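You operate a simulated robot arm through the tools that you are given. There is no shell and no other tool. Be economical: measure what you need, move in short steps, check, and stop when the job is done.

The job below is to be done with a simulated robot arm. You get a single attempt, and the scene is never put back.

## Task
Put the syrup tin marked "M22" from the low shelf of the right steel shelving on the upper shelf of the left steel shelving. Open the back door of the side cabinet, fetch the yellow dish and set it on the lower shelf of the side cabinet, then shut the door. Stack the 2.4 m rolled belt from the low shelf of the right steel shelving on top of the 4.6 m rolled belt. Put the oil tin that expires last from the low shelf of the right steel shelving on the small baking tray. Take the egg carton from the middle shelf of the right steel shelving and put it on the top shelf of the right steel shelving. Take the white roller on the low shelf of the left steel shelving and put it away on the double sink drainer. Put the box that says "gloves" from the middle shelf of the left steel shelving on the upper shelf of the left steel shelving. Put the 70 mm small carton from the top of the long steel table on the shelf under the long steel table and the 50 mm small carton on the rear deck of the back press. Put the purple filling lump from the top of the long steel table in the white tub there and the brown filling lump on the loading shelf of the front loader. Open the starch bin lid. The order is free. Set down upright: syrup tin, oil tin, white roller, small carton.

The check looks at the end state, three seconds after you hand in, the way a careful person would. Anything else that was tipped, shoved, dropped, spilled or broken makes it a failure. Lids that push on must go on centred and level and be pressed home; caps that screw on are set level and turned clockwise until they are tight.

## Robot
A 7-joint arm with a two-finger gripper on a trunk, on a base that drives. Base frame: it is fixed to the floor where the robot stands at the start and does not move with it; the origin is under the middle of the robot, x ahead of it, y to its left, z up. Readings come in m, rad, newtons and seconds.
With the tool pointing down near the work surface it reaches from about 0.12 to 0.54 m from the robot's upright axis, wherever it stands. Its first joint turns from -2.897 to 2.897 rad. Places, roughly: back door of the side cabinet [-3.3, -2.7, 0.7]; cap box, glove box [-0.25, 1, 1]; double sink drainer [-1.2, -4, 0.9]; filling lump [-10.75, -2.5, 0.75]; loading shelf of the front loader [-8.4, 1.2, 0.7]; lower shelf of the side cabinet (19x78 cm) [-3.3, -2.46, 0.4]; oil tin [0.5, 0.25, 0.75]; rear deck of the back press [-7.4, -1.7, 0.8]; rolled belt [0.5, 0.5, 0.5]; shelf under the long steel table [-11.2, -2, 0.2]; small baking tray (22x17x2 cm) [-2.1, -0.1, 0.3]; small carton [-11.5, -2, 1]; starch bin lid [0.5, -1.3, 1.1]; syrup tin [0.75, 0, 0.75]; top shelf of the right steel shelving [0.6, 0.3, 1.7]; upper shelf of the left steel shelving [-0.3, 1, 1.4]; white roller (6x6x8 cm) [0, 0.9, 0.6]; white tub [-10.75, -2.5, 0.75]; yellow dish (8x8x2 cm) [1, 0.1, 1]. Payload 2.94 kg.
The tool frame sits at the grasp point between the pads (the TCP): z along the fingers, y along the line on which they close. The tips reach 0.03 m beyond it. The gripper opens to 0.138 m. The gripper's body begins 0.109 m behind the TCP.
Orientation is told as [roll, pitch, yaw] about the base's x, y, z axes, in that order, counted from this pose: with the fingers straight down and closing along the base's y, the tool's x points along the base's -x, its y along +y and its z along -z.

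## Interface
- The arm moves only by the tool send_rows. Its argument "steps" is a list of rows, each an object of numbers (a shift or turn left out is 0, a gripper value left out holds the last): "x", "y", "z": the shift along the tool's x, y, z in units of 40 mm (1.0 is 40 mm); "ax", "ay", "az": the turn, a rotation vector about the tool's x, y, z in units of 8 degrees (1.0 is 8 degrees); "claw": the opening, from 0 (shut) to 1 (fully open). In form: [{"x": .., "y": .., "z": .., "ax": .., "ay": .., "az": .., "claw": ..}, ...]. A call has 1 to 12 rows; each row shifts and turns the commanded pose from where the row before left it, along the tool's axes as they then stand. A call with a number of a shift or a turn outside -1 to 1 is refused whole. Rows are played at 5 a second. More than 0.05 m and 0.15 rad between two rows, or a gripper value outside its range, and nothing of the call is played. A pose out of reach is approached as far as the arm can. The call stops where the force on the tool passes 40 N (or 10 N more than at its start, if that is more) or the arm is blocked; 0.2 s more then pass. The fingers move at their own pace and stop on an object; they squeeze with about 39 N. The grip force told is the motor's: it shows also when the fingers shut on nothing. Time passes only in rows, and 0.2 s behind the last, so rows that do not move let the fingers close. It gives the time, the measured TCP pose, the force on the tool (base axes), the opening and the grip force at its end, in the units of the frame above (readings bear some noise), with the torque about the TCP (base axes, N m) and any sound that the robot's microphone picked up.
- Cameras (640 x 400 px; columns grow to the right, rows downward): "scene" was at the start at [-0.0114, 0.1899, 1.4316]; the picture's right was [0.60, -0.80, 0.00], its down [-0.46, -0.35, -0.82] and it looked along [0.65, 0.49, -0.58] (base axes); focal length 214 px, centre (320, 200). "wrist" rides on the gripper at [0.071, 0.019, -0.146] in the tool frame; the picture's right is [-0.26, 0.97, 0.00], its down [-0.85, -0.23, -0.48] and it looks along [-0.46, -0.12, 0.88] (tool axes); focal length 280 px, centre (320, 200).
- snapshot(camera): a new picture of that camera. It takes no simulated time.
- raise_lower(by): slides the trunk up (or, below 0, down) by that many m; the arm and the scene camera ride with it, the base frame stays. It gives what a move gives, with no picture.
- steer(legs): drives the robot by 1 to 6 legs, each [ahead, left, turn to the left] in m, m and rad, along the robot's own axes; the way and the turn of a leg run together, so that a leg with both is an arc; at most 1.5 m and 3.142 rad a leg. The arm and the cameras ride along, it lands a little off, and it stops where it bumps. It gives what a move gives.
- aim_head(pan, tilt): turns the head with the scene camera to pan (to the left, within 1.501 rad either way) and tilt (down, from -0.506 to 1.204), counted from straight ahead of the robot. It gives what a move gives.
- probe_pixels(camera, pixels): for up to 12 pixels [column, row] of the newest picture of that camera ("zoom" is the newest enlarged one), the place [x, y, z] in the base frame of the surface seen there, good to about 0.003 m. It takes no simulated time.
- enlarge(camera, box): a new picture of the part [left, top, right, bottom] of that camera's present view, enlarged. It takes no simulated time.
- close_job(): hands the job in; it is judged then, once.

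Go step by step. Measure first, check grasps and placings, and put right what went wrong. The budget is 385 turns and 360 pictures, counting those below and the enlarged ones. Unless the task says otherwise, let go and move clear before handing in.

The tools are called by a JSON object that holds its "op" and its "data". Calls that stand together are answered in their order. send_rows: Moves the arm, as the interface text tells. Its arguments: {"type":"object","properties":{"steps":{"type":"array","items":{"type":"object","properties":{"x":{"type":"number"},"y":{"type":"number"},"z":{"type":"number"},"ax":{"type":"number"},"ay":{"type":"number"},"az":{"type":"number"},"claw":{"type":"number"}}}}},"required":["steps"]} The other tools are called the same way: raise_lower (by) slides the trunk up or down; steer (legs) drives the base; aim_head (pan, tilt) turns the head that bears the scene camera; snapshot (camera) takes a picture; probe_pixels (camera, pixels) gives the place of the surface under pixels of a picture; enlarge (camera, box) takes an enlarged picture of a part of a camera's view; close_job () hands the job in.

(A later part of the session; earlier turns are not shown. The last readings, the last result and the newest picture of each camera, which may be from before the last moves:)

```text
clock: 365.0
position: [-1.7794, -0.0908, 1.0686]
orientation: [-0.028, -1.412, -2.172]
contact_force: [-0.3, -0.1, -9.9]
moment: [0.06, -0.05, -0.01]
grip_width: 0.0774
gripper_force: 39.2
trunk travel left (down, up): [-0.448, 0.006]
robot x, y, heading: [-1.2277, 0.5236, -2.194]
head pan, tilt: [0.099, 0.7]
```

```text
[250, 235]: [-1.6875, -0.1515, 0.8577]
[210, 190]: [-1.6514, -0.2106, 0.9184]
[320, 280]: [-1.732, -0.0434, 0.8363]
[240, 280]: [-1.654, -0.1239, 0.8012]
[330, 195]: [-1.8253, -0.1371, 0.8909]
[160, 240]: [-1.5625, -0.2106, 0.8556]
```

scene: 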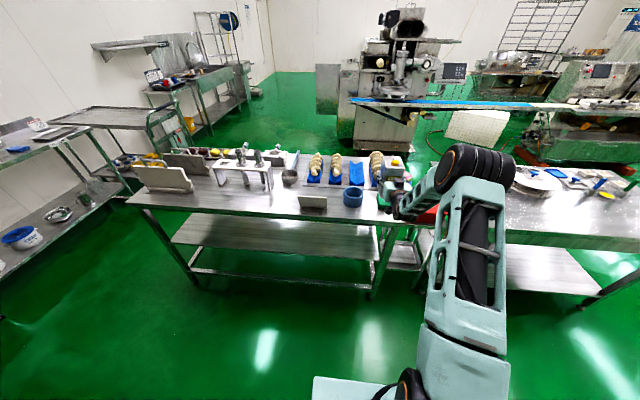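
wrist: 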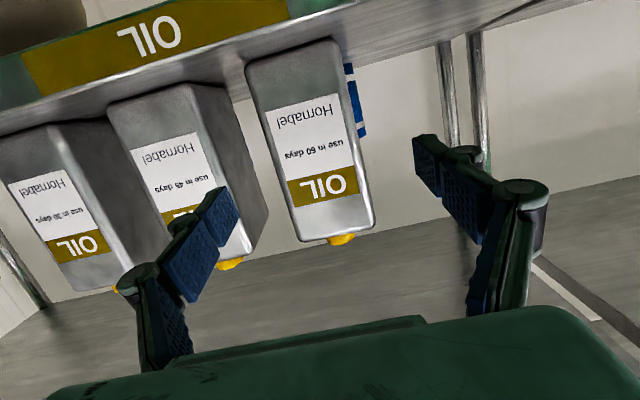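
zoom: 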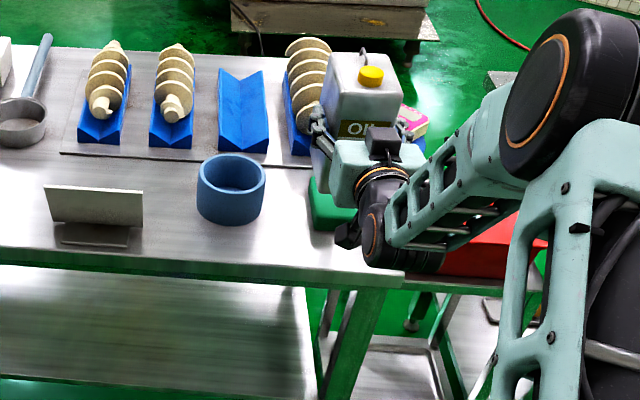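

The spot is occupied (green box below), so I'll use the empty left part of the left shelving's middle shelf instead. Retract and turn around.

{"op": "send_rows", "data": {"steps": [{"x": 0.15, "z": -0.97}, {"x": 0.15, "z": -0.97}, {"x": 0.15, "z": -0.97}, {"x": 0.15, "z": -0.97}, {"x": 0.15, "z": -0.97}]}}

{"op": "steer", "data": {"legs": [[0.08, 0, 0], [0, 0, -3.135]]}}

{"op": "snapshot", "data": {"camera": "scene"}}

```text
clock: 366.2
position: [-1.665, 0.0646, 1.0723]
orientation: [-0.033, -1.414, -2.166]
contact_force: [0.6, -0.1, -8.6]
moment: [0.07, -0.07, -0.02]
grip_width: 0.0775
gripper_force: 39.1
trunk travel left (down, up): [-0.448, 0.006]
robot x, y, heading: [-1.2303, 0.5225, -2.199]
head pan, tilt: [0.099, 0.7]
```

```text
clock: 374.6
position: [-0.8501, 0.9222, 1.0712]
orientation: [-0.027, -1.412, 0.992]
contact_force: [0.1, 0.5, -8.7]
moment: [-0.06, 0.06, 0.0]
grip_width: 0.0776
gripper_force: 39.0
trunk travel left (down, up): [-0.448, 0.006]
robot x, y, heading: [-1.2717, 0.4554, 0.97]
head pan, tilt: [0.099, 0.7]
```

```text
226 pictures are left
```

scene: 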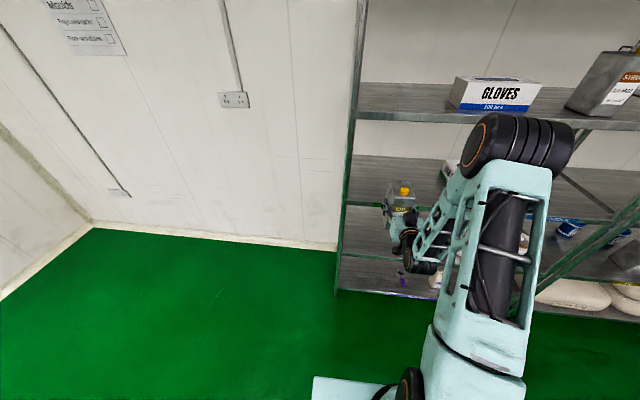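

{"op": "steer", "data": {"legs": [[0.22, 0, -0.015]]}}

{"op": "send_rows", "data": {"steps": [{"x": 0.35, "z": 0.055}, {"x": 0.08, "z": 0.012}, {"x": 0.05, "z": 0.008}]}}

{"op": "enlarge", "data": {"camera": "scene", "box": [320, 60, 480, 240]}}

```text
clock: 376.3
position: [-0.7146, 1.0946, 1.0708]
orientation: [-0.027, -1.411, 0.972]
contact_force: [-0.1, 0.3, -9.7]
moment: [-0.03, 0.07, -0.03]
grip_width: 0.0775
gripper_force: 39.5
trunk travel left (down, up): [-0.448, 0.006]
robot x, y, heading: [-1.1478, 0.6336, 0.943]
head pan, tilt: [0.099, 0.7]
```

```text
clock: 377.1
position: [-0.7162, 1.0926, 1.052]
orientation: [-0.03, -1.414, 0.975]
contact_force: [-1.1, -0.8, -2.7]
moment: [-0.25, 0.43, 0.12]
grip_width: 0.0776
gripper_force: 39.2
trunk travel left (down, up): [-0.448, 0.006]
robot x, y, heading: [-1.1469, 0.6375, 0.95]
head pan, tilt: [0.099, 0.7]
```

```text
2.22 times, centred on (400, 150) of scene
```

zoom: 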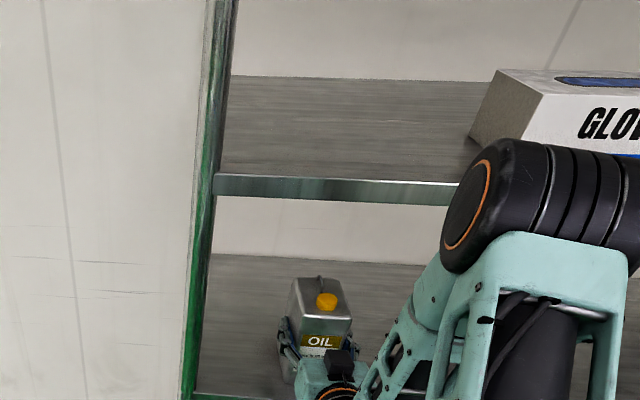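

Tin stands. Release, back off, and change the pitch to ~38° below horizontal.

{"op": "send_rows", "data": {"steps": [{"x": 0.03}, {"claw": 0.85}, {"claw": 0.85}, {"claw": 0.85}, {"claw": 0.85}]}}

{"op": "steer", "data": {"legs": [[-0.3, 0, 0]]}}

{"op": "send_rows", "data": {"steps": [{"ay": 0.9}, {"ay": 0.9}, {"ay": 0.9}, {"ay": 0.9}, {"x": -0.6, "z": -0.5}]}}

{"op": "snapshot", "data": {"camera": "scene"}}

{"op": "snapshot", "data": {"camera": "wrist"}}

```text
clock: 378.3
position: [-0.7165, 1.0936, 1.051]
orientation: [-0.031, -1.414, 0.973]
contact_force: [-0.1, 0.4, 0.2]
moment: [0.0, 0.01, -0.01]
grip_width: 0.1172
gripper_force: 0.0
trunk travel left (down, up): [-0.448, 0.006]
robot x, y, heading: [-1.1453, 0.6375, 0.949]
head pan, tilt: [0.099, 0.7]
```

```text
clock: 380.3
position: [-0.8882, 0.8519, 1.0509]
orientation: [-0.029, -1.413, 0.971]
contact_force: [-0.5, 0.5, 0.4]
moment: [0.01, 0.02, -0.03]
grip_width: 0.1173
gripper_force: 0.0
trunk travel left (down, up): [-0.448, 0.006]
robot x, y, heading: [-1.3221, 0.3978, 0.944]
head pan, tilt: [0.099, 0.7]
```

```text
clock: 381.5
position: [-0.8901, 0.8519, 1.082]
orientation: [-0.01, -0.91, 0.95]
contact_force: [0.0, 0.5, -0.6]
moment: [0.0, -0.01, 0.01]
grip_width: 0.1176
gripper_force: 0.0
trunk travel left (down, up): [-0.448, 0.006]
robot x, y, heading: [-1.3189, 0.398, 0.948]
head pan, tilt: [0.099, 0.7]
```

```text
224 pictures are left
```

scene: 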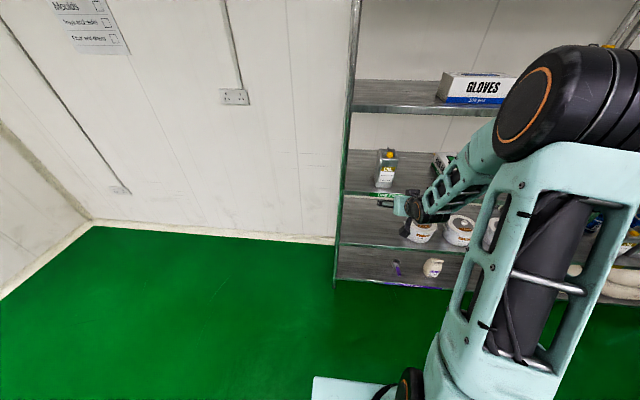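

```text
223 pictures are left
```

wrist: 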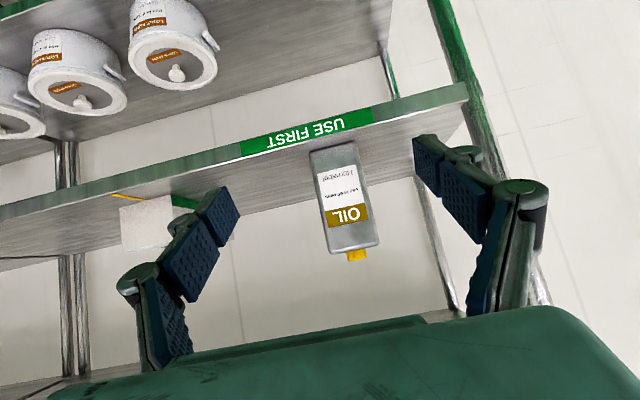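

Pitch is now ≈52° from vertical. Drive forward to re-grip the tin near its top.

{"op": "steer", "data": {"legs": [[0.2, 0, 0]]}}

{"op": "snapshot", "data": {"camera": "wrist"}}

```text
clock: 383.1
position: [-0.7724, 1.0154, 1.0816]
orientation: [-0.007, -0.909, 0.949]
contact_force: [-0.2, -0.4, -0.1]
moment: [-0.02, -0.01, -0.01]
grip_width: 0.1173
gripper_force: 0.1
trunk travel left (down, up): [-0.448, 0.006]
robot x, y, heading: [-1.2029, 0.5567, 0.947]
head pan, tilt: [0.099, 0.7]
```

```text
222 pictures are left
```

wrist: 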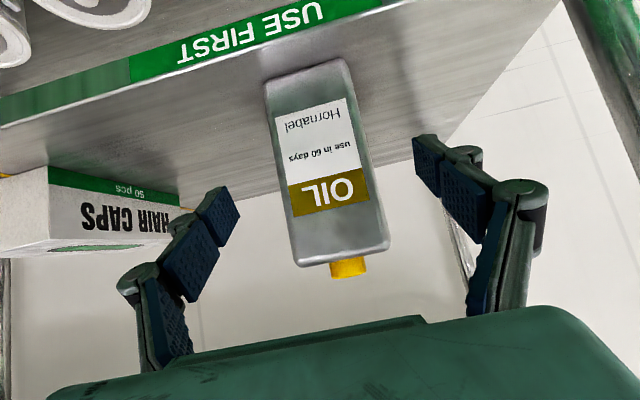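

{"op": "send_rows", "data": {"steps": [{"x": -0.6, "z": 0.54}, {"x": -0.49, "z": 0.63}, {"x": -0.49, "z": 0.63}, {"claw": 0}, {"claw": 0}, {"claw": 0}, {"claw": 0}]}}

{"op": "raise_lower", "data": {"by": 0.005}}

{"op": "snapshot", "data": {"camera": "wrist"}}

```text
clock: 384.7
position: [-0.7169, 1.0902, 1.0882]
orientation: [-0.008, -0.911, 0.951]
contact_force: [-1.4, 0.8, 2.4]
moment: [-0.18, 0.17, 0.16]
grip_width: 0.0775
gripper_force: 38.5
trunk travel left (down, up): [-0.448, 0.006]
robot x, y, heading: [-1.2015, 0.5575, 0.945]
head pan, tilt: [0.099, 0.7]
```

```text
clock: 385.2
position: [-0.7159, 1.0898, 1.0891]
orientation: [-0.007, -0.903, 0.948]
contact_force: [0.4, 0.9, 0.3]
moment: [-0.1, 0.02, 0.03]
grip_width: 0.0773
gripper_force: 38.7
trunk travel left (down, up): [-0.453, 0.001]
robot x, y, heading: [-1.2022, 0.5611, 0.94]
head pan, tilt: [0.099, 0.7]
```

```text
221 pictures are left
```

wrist: 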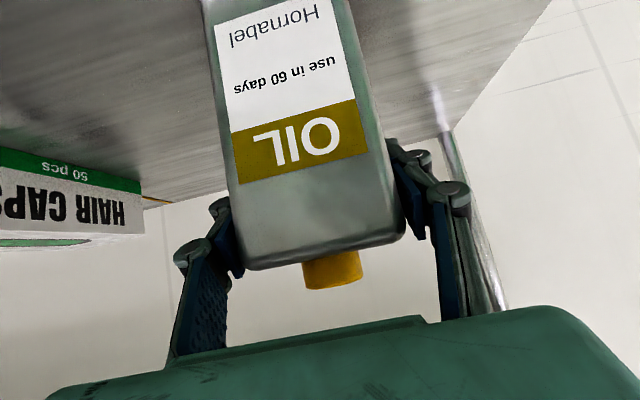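

Re-gripped. Lift, back out, retract, turn left to face the stand.

{"op": "send_rows", "data": {"steps": [{"x": -0.4, "z": -0.3}, {"x": -0.4, "z": -0.3}]}}

{"op": "steer", "data": {"legs": [[-0.22, 0, 0]]}}

{"op": "send_rows", "data": {"steps": [{"x": 0.6, "z": -0.77}, {"x": 0.6, "z": -0.77}, {"x": 0.6, "z": -0.77}]}}

{"op": "steer", "data": {"legs": [[0, 0, 1.575], [0.29, 0, 0], [0, 0, 1.57]]}}

{"op": "snapshot", "data": {"camera": "scene"}}

```text
clock: 385.9
position: [-0.7158, 1.0922, 1.1322]
orientation: [-0.007, -0.908, 0.951]
contact_force: [0.2, -0.1, -10.7]
moment: [-0.04, 0.09, 0.01]
grip_width: 0.0775
gripper_force: 38.5
trunk travel left (down, up): [-0.453, 0.001]
robot x, y, heading: [-1.2061, 0.5573, 0.942]
head pan, tilt: [0.099, 0.7]
```

```text
clock: 387.5
position: [-0.8431, 0.9119, 1.1317]
orientation: [-0.009, -0.91, 0.952]
contact_force: [0.4, 0.0, -9.0]
moment: [-0.09, 0.05, 0.0]
grip_width: 0.0773
gripper_force: 38.9
trunk travel left (down, up): [-0.453, 0.001]
robot x, y, heading: [-1.3339, 0.3813, 0.948]
head pan, tilt: [0.099, 0.7]
```

```text
clock: 388.3
position: [-0.9121, 0.8204, 1.133]
orientation: [-0.007, -0.912, 0.951]
contact_force: [0.0, 0.0, -8.8]
moment: [-0.12, 0.09, -0.01]
grip_width: 0.0775
gripper_force: 39.2
trunk travel left (down, up): [-0.453, 0.001]
robot x, y, heading: [-1.333, 0.3793, 0.941]
head pan, tilt: [0.099, 0.7]
```

```text
clock: 398.0
position: [-1.9821, 0.1033, 1.1328]
orientation: [-0.007, -0.909, -2.174]
contact_force: [-1.0, -0.2, -9.8]
moment: [0.07, -0.08, -0.02]
grip_width: 0.0776
gripper_force: 39.0
trunk travel left (down, up): [-0.453, 0.001]
robot x, y, heading: [-1.5693, 0.551, -2.179]
head pan, tilt: [0.099, 0.7]
```

```text
220 pictures are left
```

scene: 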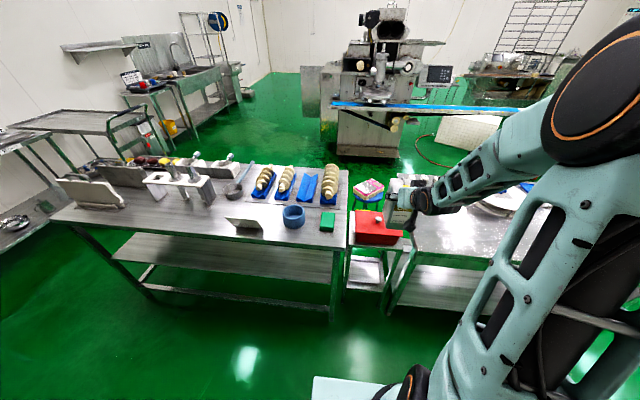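

{"op": "enlarge", "data": {"camera": "scene", "box": [320, 200, 430, 300]}}

{"op": "probe_pixels", "data": {"camera": "zoom", "pixels": [[150, 330], [360, 335], [175, 260], [330, 250], [130, 350], [440, 330], [180, 175], [490, 175], [250, 300], [120, 250], [470, 250], [300, 180]]}}

```text
4.00 times, centred on (375, 250) of scene
```

zoom: 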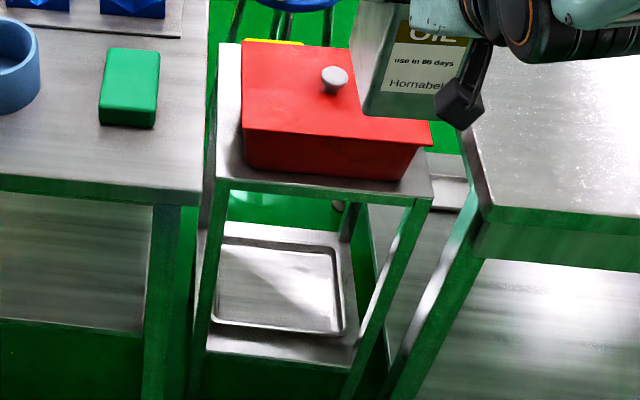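

```text
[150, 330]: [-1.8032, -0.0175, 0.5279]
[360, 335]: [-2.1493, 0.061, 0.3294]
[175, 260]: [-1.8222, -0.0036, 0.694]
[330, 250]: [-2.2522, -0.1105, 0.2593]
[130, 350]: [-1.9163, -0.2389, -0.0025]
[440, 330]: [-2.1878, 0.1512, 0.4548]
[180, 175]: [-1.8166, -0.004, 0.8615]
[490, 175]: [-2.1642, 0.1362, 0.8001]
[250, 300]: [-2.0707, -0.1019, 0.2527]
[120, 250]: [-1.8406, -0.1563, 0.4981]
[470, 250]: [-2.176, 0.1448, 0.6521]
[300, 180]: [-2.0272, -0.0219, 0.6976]
```

{"op": "probe_pixels", "data": {"camera": "zoom", "pixels": [[224, 248], [325, 255], [340, 328], [218, 318], [205, 330], [200, 280], [372, 300], [352, 380], [280, 350], [230, 185], [420, 192], [280, 290]]}}

```text
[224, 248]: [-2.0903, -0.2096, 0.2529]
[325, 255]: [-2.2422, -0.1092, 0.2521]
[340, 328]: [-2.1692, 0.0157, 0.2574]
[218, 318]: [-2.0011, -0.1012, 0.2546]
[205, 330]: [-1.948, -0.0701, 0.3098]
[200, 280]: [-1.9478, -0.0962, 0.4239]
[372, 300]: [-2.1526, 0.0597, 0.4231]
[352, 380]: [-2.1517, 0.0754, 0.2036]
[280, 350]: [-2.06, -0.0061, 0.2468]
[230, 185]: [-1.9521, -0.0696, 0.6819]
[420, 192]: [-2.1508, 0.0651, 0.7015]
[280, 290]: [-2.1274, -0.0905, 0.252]
```

Tray interior spans u −1.57…−1.775, v −1.24…−1.39, floor z 0.252. Step back a little, lower the trunk fully.

{"op": "steer", "data": {"legs": [[-0.1, 0, -0.005]]}}

{"op": "raise_lower", "data": {"by": -0.4}}

{"op": "send_rows", "data": {"steps": [{"x": 0.75, "z": 0.58}, {"x": 0.75, "z": 0.58}, {"x": 0.75, "z": 0.58}, {"x": 0.75, "z": 0.58}, {"x": 0.75, "z": 0.58}, {"x": 0.75, "z": 0.58}, {"x": 0.75, "z": 0.58}, {"x": 0.4, "z": 0.31}]}}

{"op": "snapshot", "data": {"camera": "scene"}}

```text
clock: 399.2
position: [-1.9269, 0.1868, 1.1325]
orientation: [-0.007, -0.91, -2.181]
contact_force: [0.3, -0.6, -8.9]
moment: [0.08, -0.09, -0.02]
grip_width: 0.0771
gripper_force: 38.9
trunk travel left (down, up): [-0.453, 0.001]
robot x, y, heading: [-1.5141, 0.6296, -2.183]
head pan, tilt: [0.099, 0.7]
```

```text
clock: 403.0
position: [-1.9274, 0.1864, 0.7319]
orientation: [-0.008, -0.908, -2.179]
contact_force: [1.1, -0.2, -9.0]
moment: [0.13, -0.06, -0.03]
grip_width: 0.0774
gripper_force: 38.8
trunk travel left (down, up): [-0.053, 0.401]
robot x, y, heading: [-1.5129, 0.6329, -2.18]
head pan, tilt: [0.099, 0.7]
```

```text
clock: 404.8
position: [-1.9265, 0.1879, 0.4458]
orientation: [-0.007, -0.909, -2.178]
contact_force: [-0.6, -0.6, -8.4]
moment: [0.14, -0.09, 0.02]
grip_width: 0.0773
gripper_force: 39.4
trunk travel left (down, up): [-0.053, 0.401]
robot x, y, heading: [-1.5138, 0.6301, -2.184]
head pan, tilt: [0.099, 0.7]
```

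```text
218 pictures are left
```

scene: 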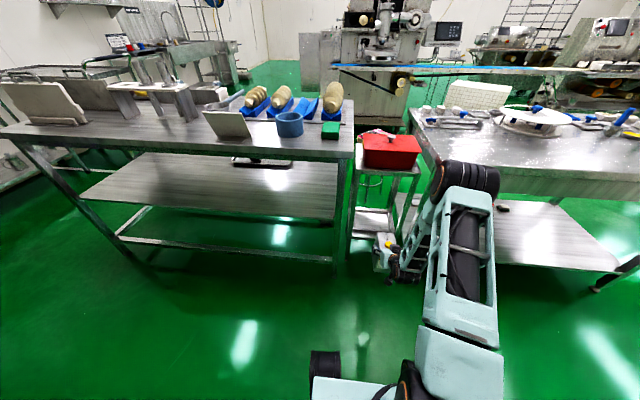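

{"op": "steer", "data": {"legs": [[0.2, 0, -0.005]]}}

{"op": "snapshot", "data": {"camera": "scene"}}

{"op": "enlarge", "data": {"camera": "scene", "box": [320, 120, 520, 320]}}

```text
clock: 406.4
position: [-2.0457, 0.0215, 0.4462]
orientation: [-0.007, -0.907, -2.184]
contact_force: [0.7, 0.2, -8.2]
moment: [0.13, -0.08, -0.02]
grip_width: 0.0777
gripper_force: 38.9
trunk travel left (down, up): [-0.053, 0.401]
robot x, y, heading: [-1.6292, 0.4639, -2.191]
head pan, tilt: [0.099, 0.7]
```

```text
217 pictures are left
```

scene: 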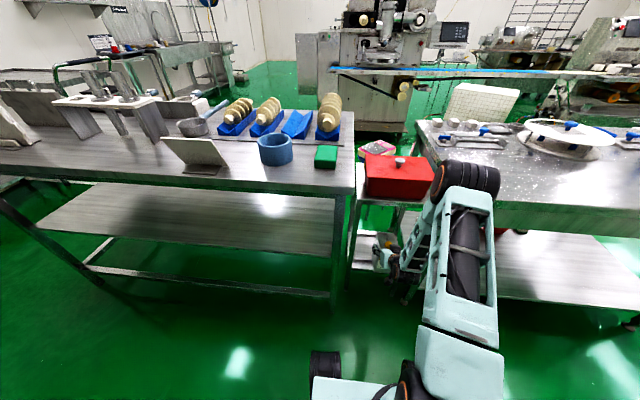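

```text
2.00 times, centred on (420, 220) of scene
```

zoom: 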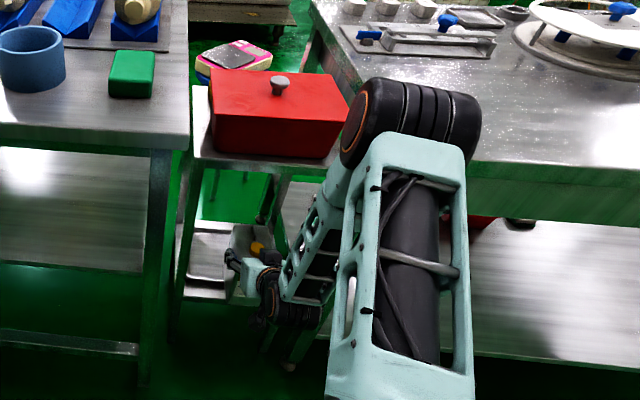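

{"op": "probe_pixels", "data": {"camera": "zoom", "pixels": [[365, 110], [410, 90], [470, 105], [330, 185], [300, 270], [270, 310], [320, 90], [480, 190], [340, 200]]}}

```text
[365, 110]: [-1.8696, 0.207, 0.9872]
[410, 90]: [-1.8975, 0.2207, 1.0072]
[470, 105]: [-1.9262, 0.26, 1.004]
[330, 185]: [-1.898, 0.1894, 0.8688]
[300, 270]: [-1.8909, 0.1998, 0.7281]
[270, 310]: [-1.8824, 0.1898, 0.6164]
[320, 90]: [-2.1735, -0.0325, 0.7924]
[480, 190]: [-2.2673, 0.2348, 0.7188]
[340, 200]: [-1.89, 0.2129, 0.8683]
```

Elbow and forearm stay between the tables; go the remaining 0.146 m.

{"op": "steer", "data": {"legs": [[0.146, 0, 0]]}}

{"op": "enlarge", "data": {"camera": "scene", "box": [320, 140, 480, 300]}}

{"op": "snapshot", "data": {"camera": "wrist"}}

```text
clock: 407.8
position: [-2.1295, -0.1004, 0.4451]
orientation: [-0.007, -0.906, -2.179]
contact_force: [0.1, 0.3, -10.0]
moment: [0.14, -0.04, -0.01]
grip_width: 0.0774
gripper_force: 38.6
trunk travel left (down, up): [-0.053, 0.401]
robot x, y, heading: [-1.7188, 0.344, -2.187]
head pan, tilt: [0.099, 0.7]
```

```text
2.50 times, centred on (400, 220) of scene
```

zoom: 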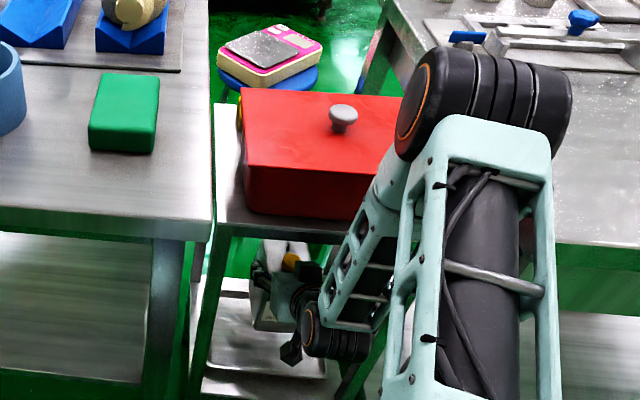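

```text
214 pictures are left
```

wrist: 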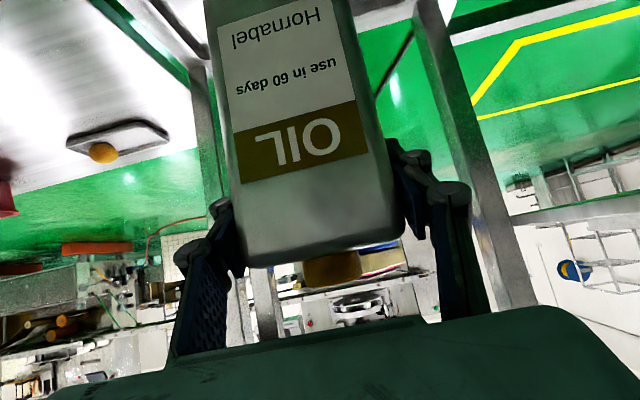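

TCP at u −1.675, v −1.317, right over the tray centre. Lower.

{"op": "raise_lower", "data": {"by": -0.05}}

{"op": "send_rows", "data": {"steps": [{"x": 0.16, "z": 0.12}, {"x": 0.08, "z": 0.06}, {"x": 0.05, "z": 0.04}]}}

{"op": "enlarge", "data": {"camera": "scene", "box": [340, 190, 440, 300]}}

```text
clock: 408.7
position: [-2.1299, -0.1008, 0.3943]
orientation: [-0.006, -0.906, -2.18]
contact_force: [-0.1, -0.2, -9.9]
moment: [0.13, -0.09, -0.01]
grip_width: 0.0771
gripper_force: 39.0
trunk travel left (down, up): [-0.003, 0.451]
robot x, y, heading: [-1.7168, 0.3431, -2.186]
head pan, tilt: [0.099, 0.7]
```

```text
clock: 409.5
position: [-2.1302, -0.1001, 0.3828]
orientation: [-0.009, -0.911, -2.178]
contact_force: [3.5, 2.2, 6.5]
moment: [1.08, -0.21, -0.14]
grip_width: 0.0774
gripper_force: 39.0
trunk travel left (down, up): [-0.003, 0.451]
robot x, y, heading: [-1.7158, 0.3449, -2.185]
head pan, tilt: [0.099, 0.7]
```

```text
3.64 times, centred on (390, 245) of scene
```

zoom: 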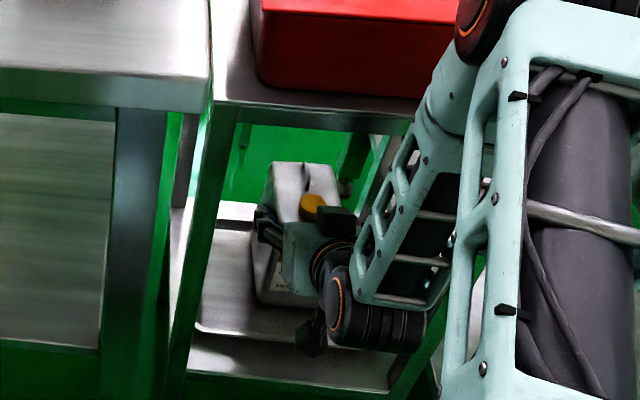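

{"op": "send_rows", "data": {"steps": [{"x": -0.02, "z": -0.015}, {"claw": 0.85}, {"claw": 0.85}, {"claw": 0.85}, {"claw": 0.85}]}}

{"op": "steer", "data": {"legs": [[-0.35, 0, 0]]}}

{"op": "enlarge", "data": {"camera": "scene", "box": [320, 190, 440, 300]}}

{"op": "snapshot", "data": {"camera": "wrist"}}

```text
clock: 410.7
position: [-2.1305, -0.0995, 0.3829]
orientation: [-0.006, -0.907, -2.179]
contact_force: [1.1, 0.0, 0.7]
moment: [0.0, 0.03, -0.01]
grip_width: 0.1172
gripper_force: 0.1
trunk travel left (down, up): [-0.003, 0.451]
robot x, y, heading: [-1.7192, 0.3441, -2.183]
head pan, tilt: [0.099, 0.7]
```

```text
clock: 413.0
position: [-1.9304, 0.1827, 0.3818]
orientation: [-0.008, -0.908, -2.181]
contact_force: [0.0, 0.2, 0.3]
moment: [0.03, 0.02, 0.01]
grip_width: 0.1171
gripper_force: 0.0
trunk travel left (down, up): [-0.003, 0.451]
robot x, y, heading: [-1.5135, 0.629, -2.184]
head pan, tilt: [0.099, 0.7]
```

```text
3.64 times, centred on (380, 245) of scene
```

zoom: 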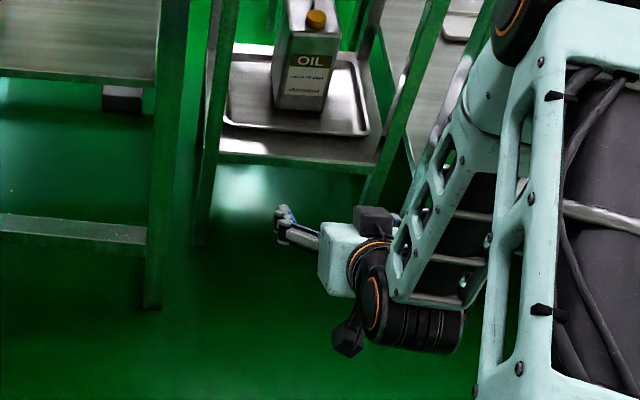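

```text
211 pictures are left
```

wrist: 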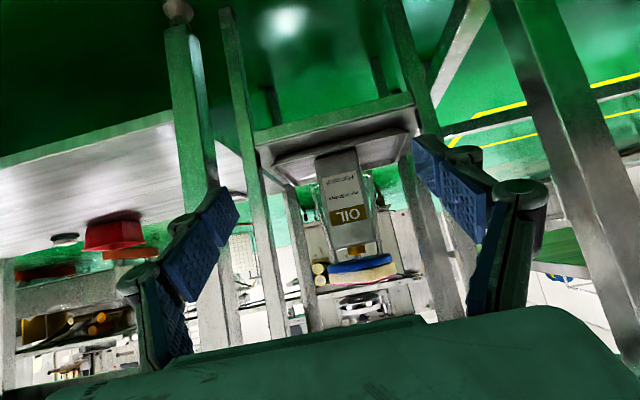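

Oil tin is upright on the tray. Next the belts: raise, turn back to the shelving, and go to the right shelving's left part.

{"op": "raise_lower", "data": {"by": 0.25}}

{"op": "steer", "data": {"legs": [[0, 0, 3.136], [0, -1.45, 0]]}}

{"op": "send_rows", "data": {"steps": [{"x": -0.5, "z": 0.6, "ay": -0.4}, {"ay": -0.9}, {"ay": -0.9}, {"ay": -0.9}, {"ay": -0.5}]}}

{"op": "aim_head", "data": {"pan": 0.0, "tilt": 0.5}}

{"op": "snapshot", "data": {"camera": "scene"}}

```text
clock: 415.6
position: [-1.9292, 0.1834, 0.6325]
orientation: [-0.007, -0.909, -2.181]
contact_force: [-0.2, 0.5, 0.3]
moment: [0.02, 0.0, 0.01]
grip_width: 0.1174
gripper_force: 0.0
trunk travel left (down, up): [-0.253, 0.201]
robot x, y, heading: [-1.5144, 0.6279, -2.186]
head pan, tilt: [0.099, 0.7]
```

```text
clock: 435.7
position: [0.0635, 0.1712, 0.6327]
orientation: [-0.007, -0.906, 0.925]
contact_force: [0.0, -0.6, -0.1]
moment: [0.0, -0.03, 0.0]
grip_width: 0.1173
gripper_force: 0.1
trunk travel left (down, up): [-0.253, 0.201]
robot x, y, heading: [-0.3652, -0.2579, 0.917]
head pan, tilt: [0.099, 0.7]
```

```text
clock: 436.9
position: [0.082, 0.1953, 0.6345]
orientation: [-0.03, -1.414, 0.948]
contact_force: [0.6, -0.2, -0.4]
moment: [0.03, 0.02, -0.02]
grip_width: 0.1172
gripper_force: 0.1
trunk travel left (down, up): [-0.253, 0.201]
robot x, y, heading: [-0.3627, -0.2557, 0.918]
head pan, tilt: [0.099, 0.7]
```

```text
clock: 437.6
position: [0.0822, 0.1961, 0.6322]
orientation: [-0.026, -1.412, 0.945]
contact_force: [0.0, -0.5, 0.2]
moment: [0.04, 0.01, 0.0]
grip_width: 0.1171
gripper_force: 0.1
trunk travel left (down, up): [-0.253, 0.201]
robot x, y, heading: [-0.3637, -0.2582, 0.918]
head pan, tilt: [0.0, 0.499]
```

```text
210 pictures are left
```

scene: 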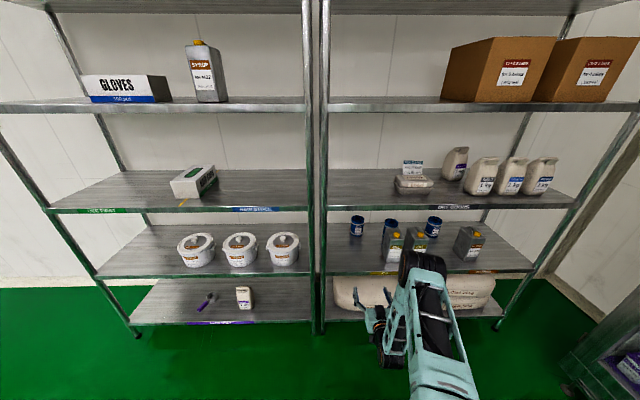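

{"op": "enlarge", "data": {"camera": "scene", "box": [335, 205, 445, 275]}}

{"op": "probe_pixels", "data": {"camera": "zoom", "pixels": [[95, 110], [165, 110], [130, 65], [130, 85], [95, 75], [165, 75], [320, 85], [290, 95], [360, 95], [130, 170]]}}

```text
5.71 times, centred on (390, 240) of scene
```

zoom: 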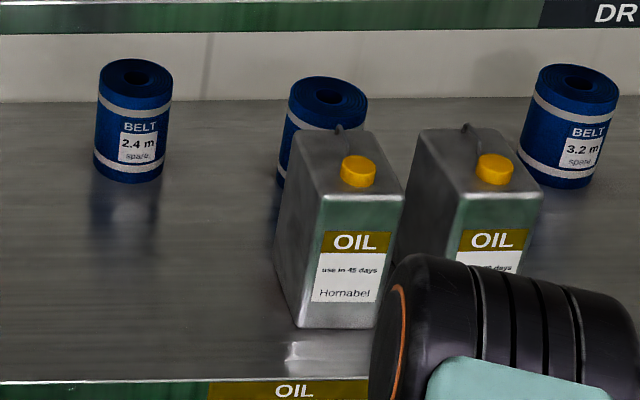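

```text
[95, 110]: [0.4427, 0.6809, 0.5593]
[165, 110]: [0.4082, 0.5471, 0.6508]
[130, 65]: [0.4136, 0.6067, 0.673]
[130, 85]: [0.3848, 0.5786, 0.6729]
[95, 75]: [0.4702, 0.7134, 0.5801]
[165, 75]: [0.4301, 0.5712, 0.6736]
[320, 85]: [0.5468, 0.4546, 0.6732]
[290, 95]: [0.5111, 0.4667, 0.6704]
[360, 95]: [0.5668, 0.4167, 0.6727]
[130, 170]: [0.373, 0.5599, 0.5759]
```

{"op": "probe_pixels", "data": {"camera": "zoom", "pixels": [[328, 79], [328, 112], [310, 120], [293, 100], [366, 102], [135, 61], [135, 106], [100, 82], [171, 82], [280, 165], [285, 140], [345, 85]]}}

```text
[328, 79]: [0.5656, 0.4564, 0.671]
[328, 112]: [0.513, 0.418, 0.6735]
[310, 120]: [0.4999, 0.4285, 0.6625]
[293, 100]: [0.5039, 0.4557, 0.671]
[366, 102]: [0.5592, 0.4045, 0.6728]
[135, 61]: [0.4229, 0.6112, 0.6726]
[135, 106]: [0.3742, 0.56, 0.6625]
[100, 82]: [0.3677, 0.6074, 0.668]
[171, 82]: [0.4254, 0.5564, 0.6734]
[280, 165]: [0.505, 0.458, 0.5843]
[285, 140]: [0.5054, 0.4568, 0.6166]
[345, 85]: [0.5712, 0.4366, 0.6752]
```

Belt 2.4 centre (u −0.015, v 0.706), belt 4.6 centre (u 0.184, v 0.665), tops 0.674. Set the pitch to 20° below horizontal and align.

{"op": "steer", "data": {"legs": [[0, 0, 0.034]]}}

{"op": "send_rows", "data": {"steps": [{"ay": 0.68}, {"ay": 0.68}, {"ax": 0.06}]}}

```text
clock: 438.4
position: [0.0675, 0.2119, 0.6334]
orientation: [-0.028, -1.411, 0.98]
contact_force: [-0.5, 0.4, -0.3]
moment: [0.02, -0.03, 0.0]
grip_width: 0.1173
gripper_force: 0.0
trunk travel left (down, up): [-0.253, 0.201]
robot x, y, heading: [-0.3641, -0.2559, 0.955]
head pan, tilt: [0.0, 0.499]
```

```text
clock: 439.2
position: [0.0673, 0.2107, 0.633]
orientation: [-0.022, -1.217, 0.966]
contact_force: [0.6, -0.8, -0.9]
moment: [0.02, 0.01, -0.01]
grip_width: 0.1173
gripper_force: 0.0
trunk travel left (down, up): [-0.253, 0.201]
robot x, y, heading: [-0.3676, -0.2546, 0.951]
head pan, tilt: [0.0, 0.499]
```

{"op": "raise_lower", "data": {"by": -0.25}}

{"op": "send_rows", "data": {"steps": [{"x": -0.866, "z": -0.021}, {"x": -0.866, "z": -0.021}, {"x": -0.866, "z": -0.021}, {"x": -0.866, "z": -0.021}, {"x": -0.866, "z": -0.021}, {"x": -0.866, "z": -0.021}, {"x": -0.866, "z": -0.021}, {"x": -0.866, "z": -0.021}]}}

{"op": "steer", "data": {"legs": [[0, -0.053, 0]]}}

{"op": "snapshot", "data": {"camera": "scene"}}

```text
clock: 441.8
position: [0.067, 0.2109, 0.3829]
orientation: [-0.02, -1.218, 0.966]
contact_force: [0.3, -0.1, -0.2]
moment: [0.01, -0.03, -0.02]
grip_width: 0.1174
gripper_force: 0.1
trunk travel left (down, up): [-0.003, 0.451]
robot x, y, heading: [-0.3626, -0.2555, 0.952]
head pan, tilt: [0.0, 0.499]
```

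```text
clock: 443.6
position: [0.1182, 0.2822, 0.6452]
orientation: [-0.022, -1.221, 0.964]
contact_force: [0.7, 0.4, -0.2]
moment: [0.02, -0.01, 0.0]
grip_width: 0.1173
gripper_force: 0.1
trunk travel left (down, up): [-0.003, 0.451]
robot x, y, heading: [-0.3673, -0.2565, 0.953]
head pan, tilt: [0.0, 0.499]
```

```text
clock: 444.7
position: [0.1608, 0.2517, 0.6439]
orientation: [-0.021, -1.221, 0.963]
contact_force: [0.5, 0.5, -0.2]
moment: [0.01, 0.01, -0.01]
grip_width: 0.1174
gripper_force: 0.2
trunk travel left (down, up): [-0.003, 0.451]
robot x, y, heading: [-0.3235, -0.2864, 0.955]
head pan, tilt: [0.0, 0.499]
```

```text
208 pictures are left
```

scene: 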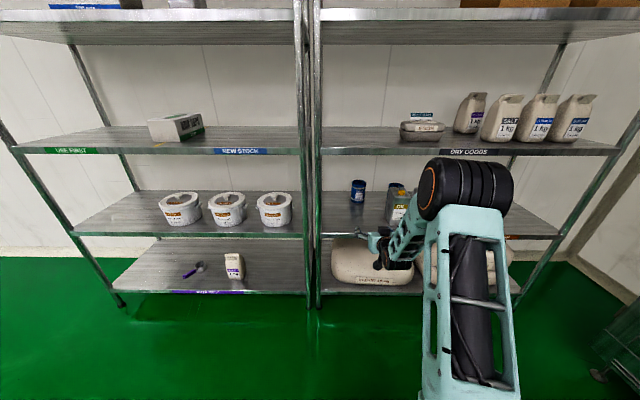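

{"op": "probe_pixels", "data": {"camera": "scene", "pixels": [[465, 162], [440, 170], [410, 225], [400, 245], [480, 168]]}}

{"op": "steer", "data": {"legs": [[0.25, 0, -0.003]]}}

{"op": "snapshot", "data": {"camera": "wrist"}}

{"op": "snapshot", "data": {"camera": "scene"}}

```text
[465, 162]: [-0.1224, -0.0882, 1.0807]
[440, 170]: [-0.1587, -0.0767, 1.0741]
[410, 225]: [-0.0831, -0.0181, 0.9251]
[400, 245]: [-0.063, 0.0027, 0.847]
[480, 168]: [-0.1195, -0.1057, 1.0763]
```

```text
clock: 446.5
position: [0.3107, 0.4523, 0.6449]
orientation: [-0.02, -1.22, 0.957]
contact_force: [0.6, -0.9, -0.1]
moment: [0.01, 0.0, 0.01]
grip_width: 0.1169
gripper_force: 0.0
trunk travel left (down, up): [-0.003, 0.451]
robot x, y, heading: [-0.1755, -0.0793, 0.951]
head pan, tilt: [0.0, 0.499]
```

```text
207 pictures are left
```

wrist: 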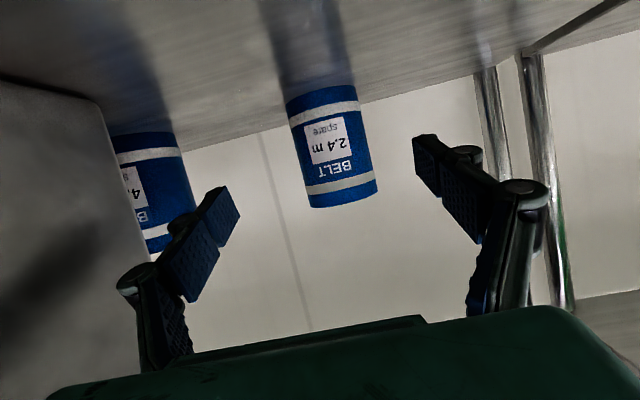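

```text
206 pictures are left
```

scene: 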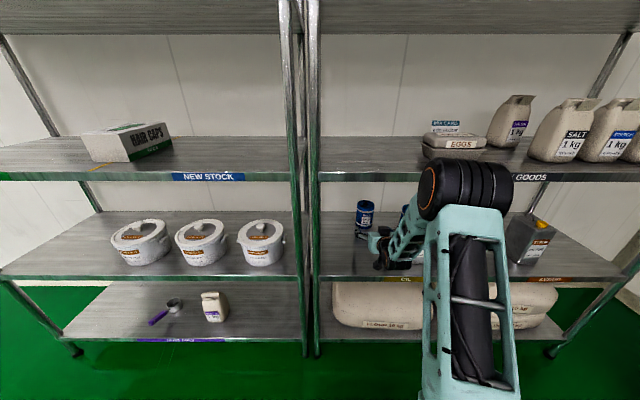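

The elbow would be close to the shelf lip, so I'll extend the arm 0.1 m and drive less.

{"op": "send_rows", "data": {"steps": [{"x": -0.295, "z": 0.797}, {"x": -0.295, "z": 0.797}, {"x": -0.295, "z": 0.797, "y": 0.1}]}}

{"op": "snapshot", "data": {"camera": "scene"}}

{"op": "snapshot", "data": {"camera": "wrist"}}

```text
clock: 447.3
position: [0.3695, 0.5342, 0.6448]
orientation: [-0.019, -1.221, 0.956]
contact_force: [0.7, 0.2, 2.4]
moment: [0.02, 0.0, 0.02]
grip_width: 0.1174
gripper_force: 0.1
trunk travel left (down, up): [-0.003, 0.451]
robot x, y, heading: [-0.1769, -0.0835, 0.949]
head pan, tilt: [0.0, 0.499]
```

```text
205 pictures are left
```

scene: 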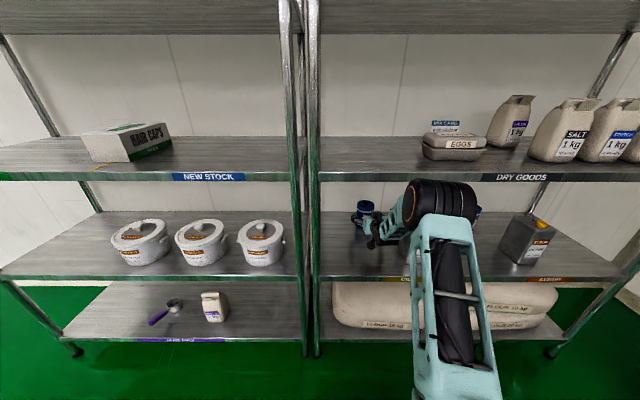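

```text
204 pictures are left
```

wrist: 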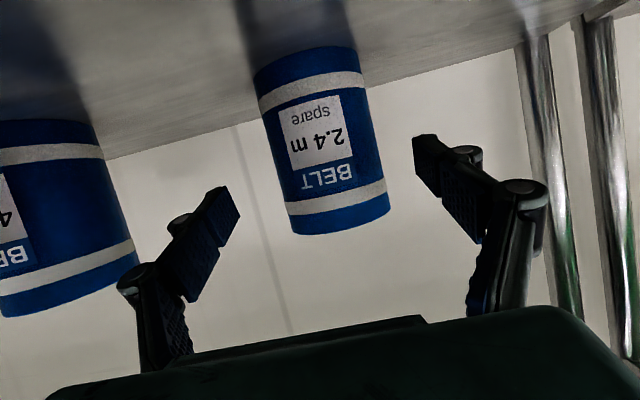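

{"op": "probe_pixels", "data": {"camera": "scene", "pixels": [[440, 183], [420, 195], [405, 205], [465, 195]]}}

{"op": "send_rows", "data": {"steps": [{"x": -0.247, "z": 0.668, "y": 0.1}, {"x": -0.247, "z": 0.668}, {"claw": 0}, {"claw": 0}, {"claw": 0}, {"claw": 0}]}}

{"op": "snapshot", "data": {"camera": "wrist"}}

```text
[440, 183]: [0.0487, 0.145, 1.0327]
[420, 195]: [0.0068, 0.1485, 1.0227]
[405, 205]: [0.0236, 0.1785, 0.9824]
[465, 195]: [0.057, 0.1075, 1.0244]
```

```text
clock: 448.7
position: [0.4022, 0.5829, 0.6453]
orientation: [-0.019, -1.22, 0.956]
contact_force: [1.4, 1.2, -0.4]
moment: [-0.04, -0.11, 0.02]
grip_width: 0.0778
gripper_force: 39.3
trunk travel left (down, up): [-0.003, 0.451]
robot x, y, heading: [-0.1775, -0.0809, 0.944]
head pan, tilt: [0.0, 0.499]
```

```text
203 pictures are left
```

wrist: 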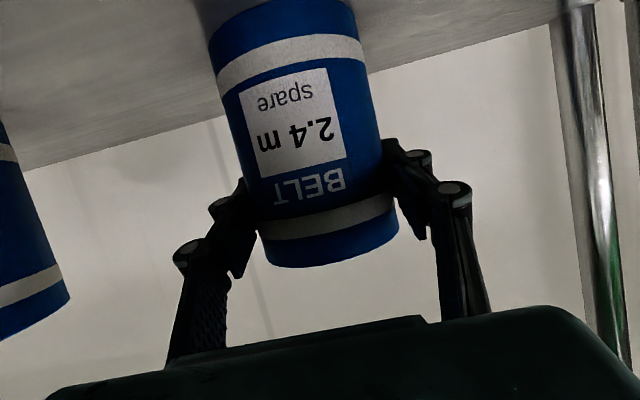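

Belt gripped (0.078). Lift and reverse out.

{"op": "raise_lower", "data": {"by": 0.03}}

{"op": "steer", "data": {"legs": [[-0.5, 0, 0.008]]}}

{"op": "snapshot", "data": {"camera": "scene"}}

```text
clock: 449.5
position: [0.4011, 0.583, 0.6729]
orientation: [-0.021, -1.219, 0.957]
contact_force: [0.2, 0.1, -5.0]
moment: [0.03, -0.01, 0.0]
grip_width: 0.0779
gripper_force: 39.0
trunk travel left (down, up): [-0.033, 0.421]
robot x, y, heading: [-0.1803, -0.0769, 0.946]
head pan, tilt: [0.0, 0.499]
```

```text
clock: 452.4
position: [0.1035, 0.1834, 0.6747]
orientation: [-0.02, -1.221, 0.968]
contact_force: [0.2, -0.4, -3.6]
moment: [0.0, 0.02, 0.01]
grip_width: 0.0779
gripper_force: 39.2
trunk travel left (down, up): [-0.033, 0.421]
robot x, y, heading: [-0.4709, -0.4889, 0.957]
head pan, tilt: [0.0, 0.499]
```

```text
202 pictures are left
```

scene: 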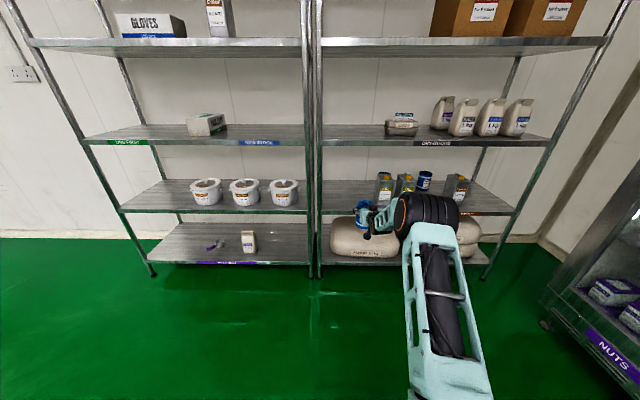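

Retract 0.2 m, then rotate the tool 60° about the vertical (pointing right-forward).

{"op": "send_rows", "data": {"steps": [{"x": 0.34, "z": -0.92}, {"x": 0.34, "z": -0.92}, {"x": 0.34, "z": -0.92}, {"x": 0.34, "z": -0.92}, {"x": 0.34, "z": -0.92}]}}

{"op": "send_rows", "data": {"steps": [{"ax": 0.879, "az": 0.325}, {"ax": 0.879, "az": 0.325}, {"ax": 0.879, "az": 0.325}, {"ax": 0.879, "az": 0.325}, {"ax": 0.879, "az": 0.325}, {"ax": 0.879, "az": 0.325}, {"ax": 0.879, "az": 0.325}, {"ax": 0.879, "az": 0.325}]}}

{"op": "snapshot", "data": {"camera": "scene"}}

```text
clock: 453.6
position: [-0.0107, 0.0233, 0.6722]
orientation: [-0.021, -1.218, 0.966]
contact_force: [-0.8, 1.2, -4.8]
moment: [0.03, 0.01, -0.01]
grip_width: 0.0777
gripper_force: 38.9
trunk travel left (down, up): [-0.033, 0.421]
robot x, y, heading: [-0.4691, -0.4887, 0.956]
head pan, tilt: [0.0, 0.499]
```

```text
clock: 455.4
position: [-0.0105, 0.0224, 0.6723]
orientation: [-0.005, -1.224, -0.095]
contact_force: [-0.5, 0.1, -3.8]
moment: [-0.01, 0.03, 0.0]
grip_width: 0.0781
gripper_force: 39.6
trunk travel left (down, up): [-0.033, 0.421]
robot x, y, heading: [-0.4701, -0.493, 0.959]
head pan, tilt: [0.0, 0.499]
```

```text
201 pictures are left
```

scene: 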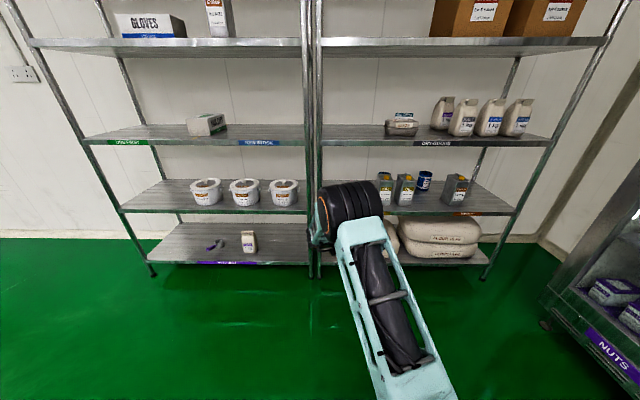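

{"op": "probe_pixels", "data": {"camera": "scene", "pixels": [[350, 183], [330, 200], [375, 190], [318, 220], [325, 240]]}}

{"op": "snapshot", "data": {"camera": "wrist"}}

```text
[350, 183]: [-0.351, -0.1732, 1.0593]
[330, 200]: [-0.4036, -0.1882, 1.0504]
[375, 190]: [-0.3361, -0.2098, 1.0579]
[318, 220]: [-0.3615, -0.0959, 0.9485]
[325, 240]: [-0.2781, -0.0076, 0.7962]
```

```text
200 pictures are left
```

wrist: 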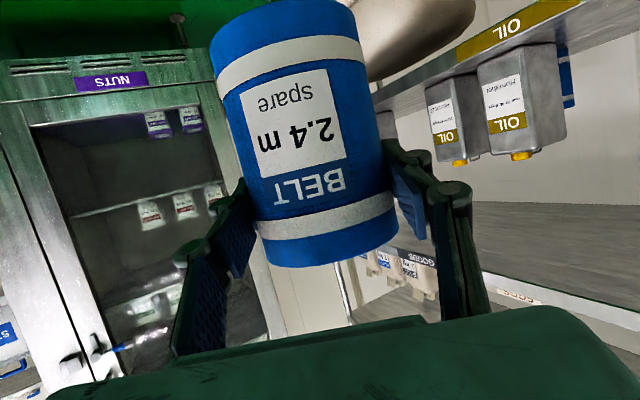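

{"op": "send_rows", "data": {"steps": [{"x": -0.707, "z": 0.038, "y": 0.485}, {"x": -0.707, "z": 0.038, "y": 0.485}, {"x": -0.707, "z": 0.038, "y": 0.485}, {"x": -0.707, "z": 0.038, "y": 0.485}]}}

{"op": "snapshot", "data": {"camera": "scene"}}

{"op": "probe_pixels", "data": {"camera": "scene", "pixels": [[350, 190], [330, 200], [370, 195], [320, 215], [345, 210]]}}

```text
clock: 456.4
position: [0.0399, 0.0963, 0.7783]
orientation: [-0.006, -1.224, -0.094]
contact_force: [0.5, 0.2, -4.3]
moment: [0.01, 0.0, 0.02]
grip_width: 0.0779
gripper_force: 38.8
trunk travel left (down, up): [-0.033, 0.421]
robot x, y, heading: [-0.4702, -0.4927, 0.96]
head pan, tilt: [0.0, 0.499]
```

```text
199 pictures are left
```

scene: 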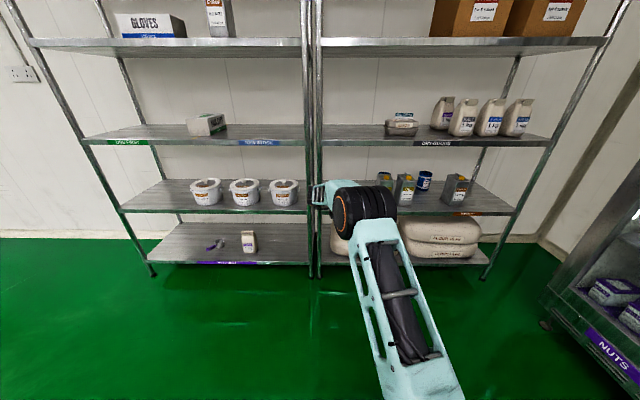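

```text
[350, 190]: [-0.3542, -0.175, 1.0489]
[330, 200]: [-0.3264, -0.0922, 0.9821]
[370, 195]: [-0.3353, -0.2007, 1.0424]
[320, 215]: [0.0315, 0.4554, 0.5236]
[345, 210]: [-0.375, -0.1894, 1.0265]
```

{"op": "raise_lower", "data": {"by": -0.03}}

{"op": "send_rows", "data": {"steps": [{"x": -0.4, "z": 0.2, "y": 0.55}, {"x": -0.4, "z": 0.2, "y": 0.55}, {"x": -0.15, "z": 0.35, "y": 0.65}, {"x": -0.15, "z": 0.35, "y": 0.65}]}}

{"op": "snapshot", "data": {"camera": "scene"}}

{"op": "probe_pixels", "data": {"camera": "scene", "pixels": [[350, 195], [335, 200], [370, 200], [325, 195], [330, 185], [360, 205]]}}

```text
clock: 457.2
position: [0.0393, 0.0972, 0.7479]
orientation: [-0.004, -1.226, -0.097]
contact_force: [0.9, 0.7, -4.8]
moment: [0.02, 0.03, -0.01]
grip_width: 0.078
gripper_force: 39.1
trunk travel left (down, up): [-0.003, 0.451]
robot x, y, heading: [-0.4681, -0.4858, 0.953]
head pan, tilt: [0.0, 0.499]
```

```text
clock: 458.2
position: [0.0895, 0.1566, 0.7698]
orientation: [-0.011, -1.222, -0.09]
contact_force: [-0.5, 0.8, -4.1]
moment: [-0.02, -0.01, 0.02]
grip_width: 0.0776
gripper_force: 39.7
out of reach, approached as far as the arm can: row 3, 4
trunk travel left (down, up): [-0.003, 0.451]
robot x, y, heading: [-0.473, -0.4897, 0.957]
head pan, tilt: [0.0, 0.499]
```

```text
198 pictures are left
```

scene: 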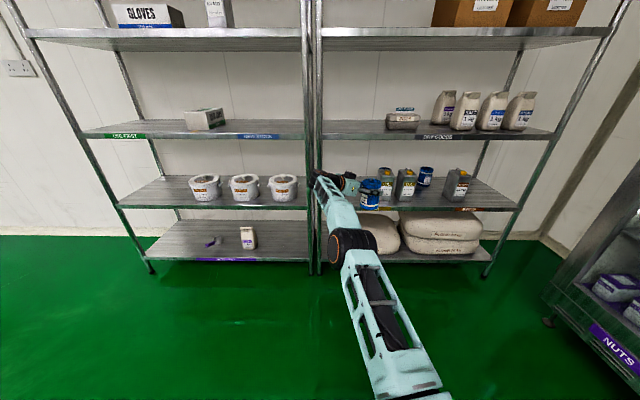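

```text
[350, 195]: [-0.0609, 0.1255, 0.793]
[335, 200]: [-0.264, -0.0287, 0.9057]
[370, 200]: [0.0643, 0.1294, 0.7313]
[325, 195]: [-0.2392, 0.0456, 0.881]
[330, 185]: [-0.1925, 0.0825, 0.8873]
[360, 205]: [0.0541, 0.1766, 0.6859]
```

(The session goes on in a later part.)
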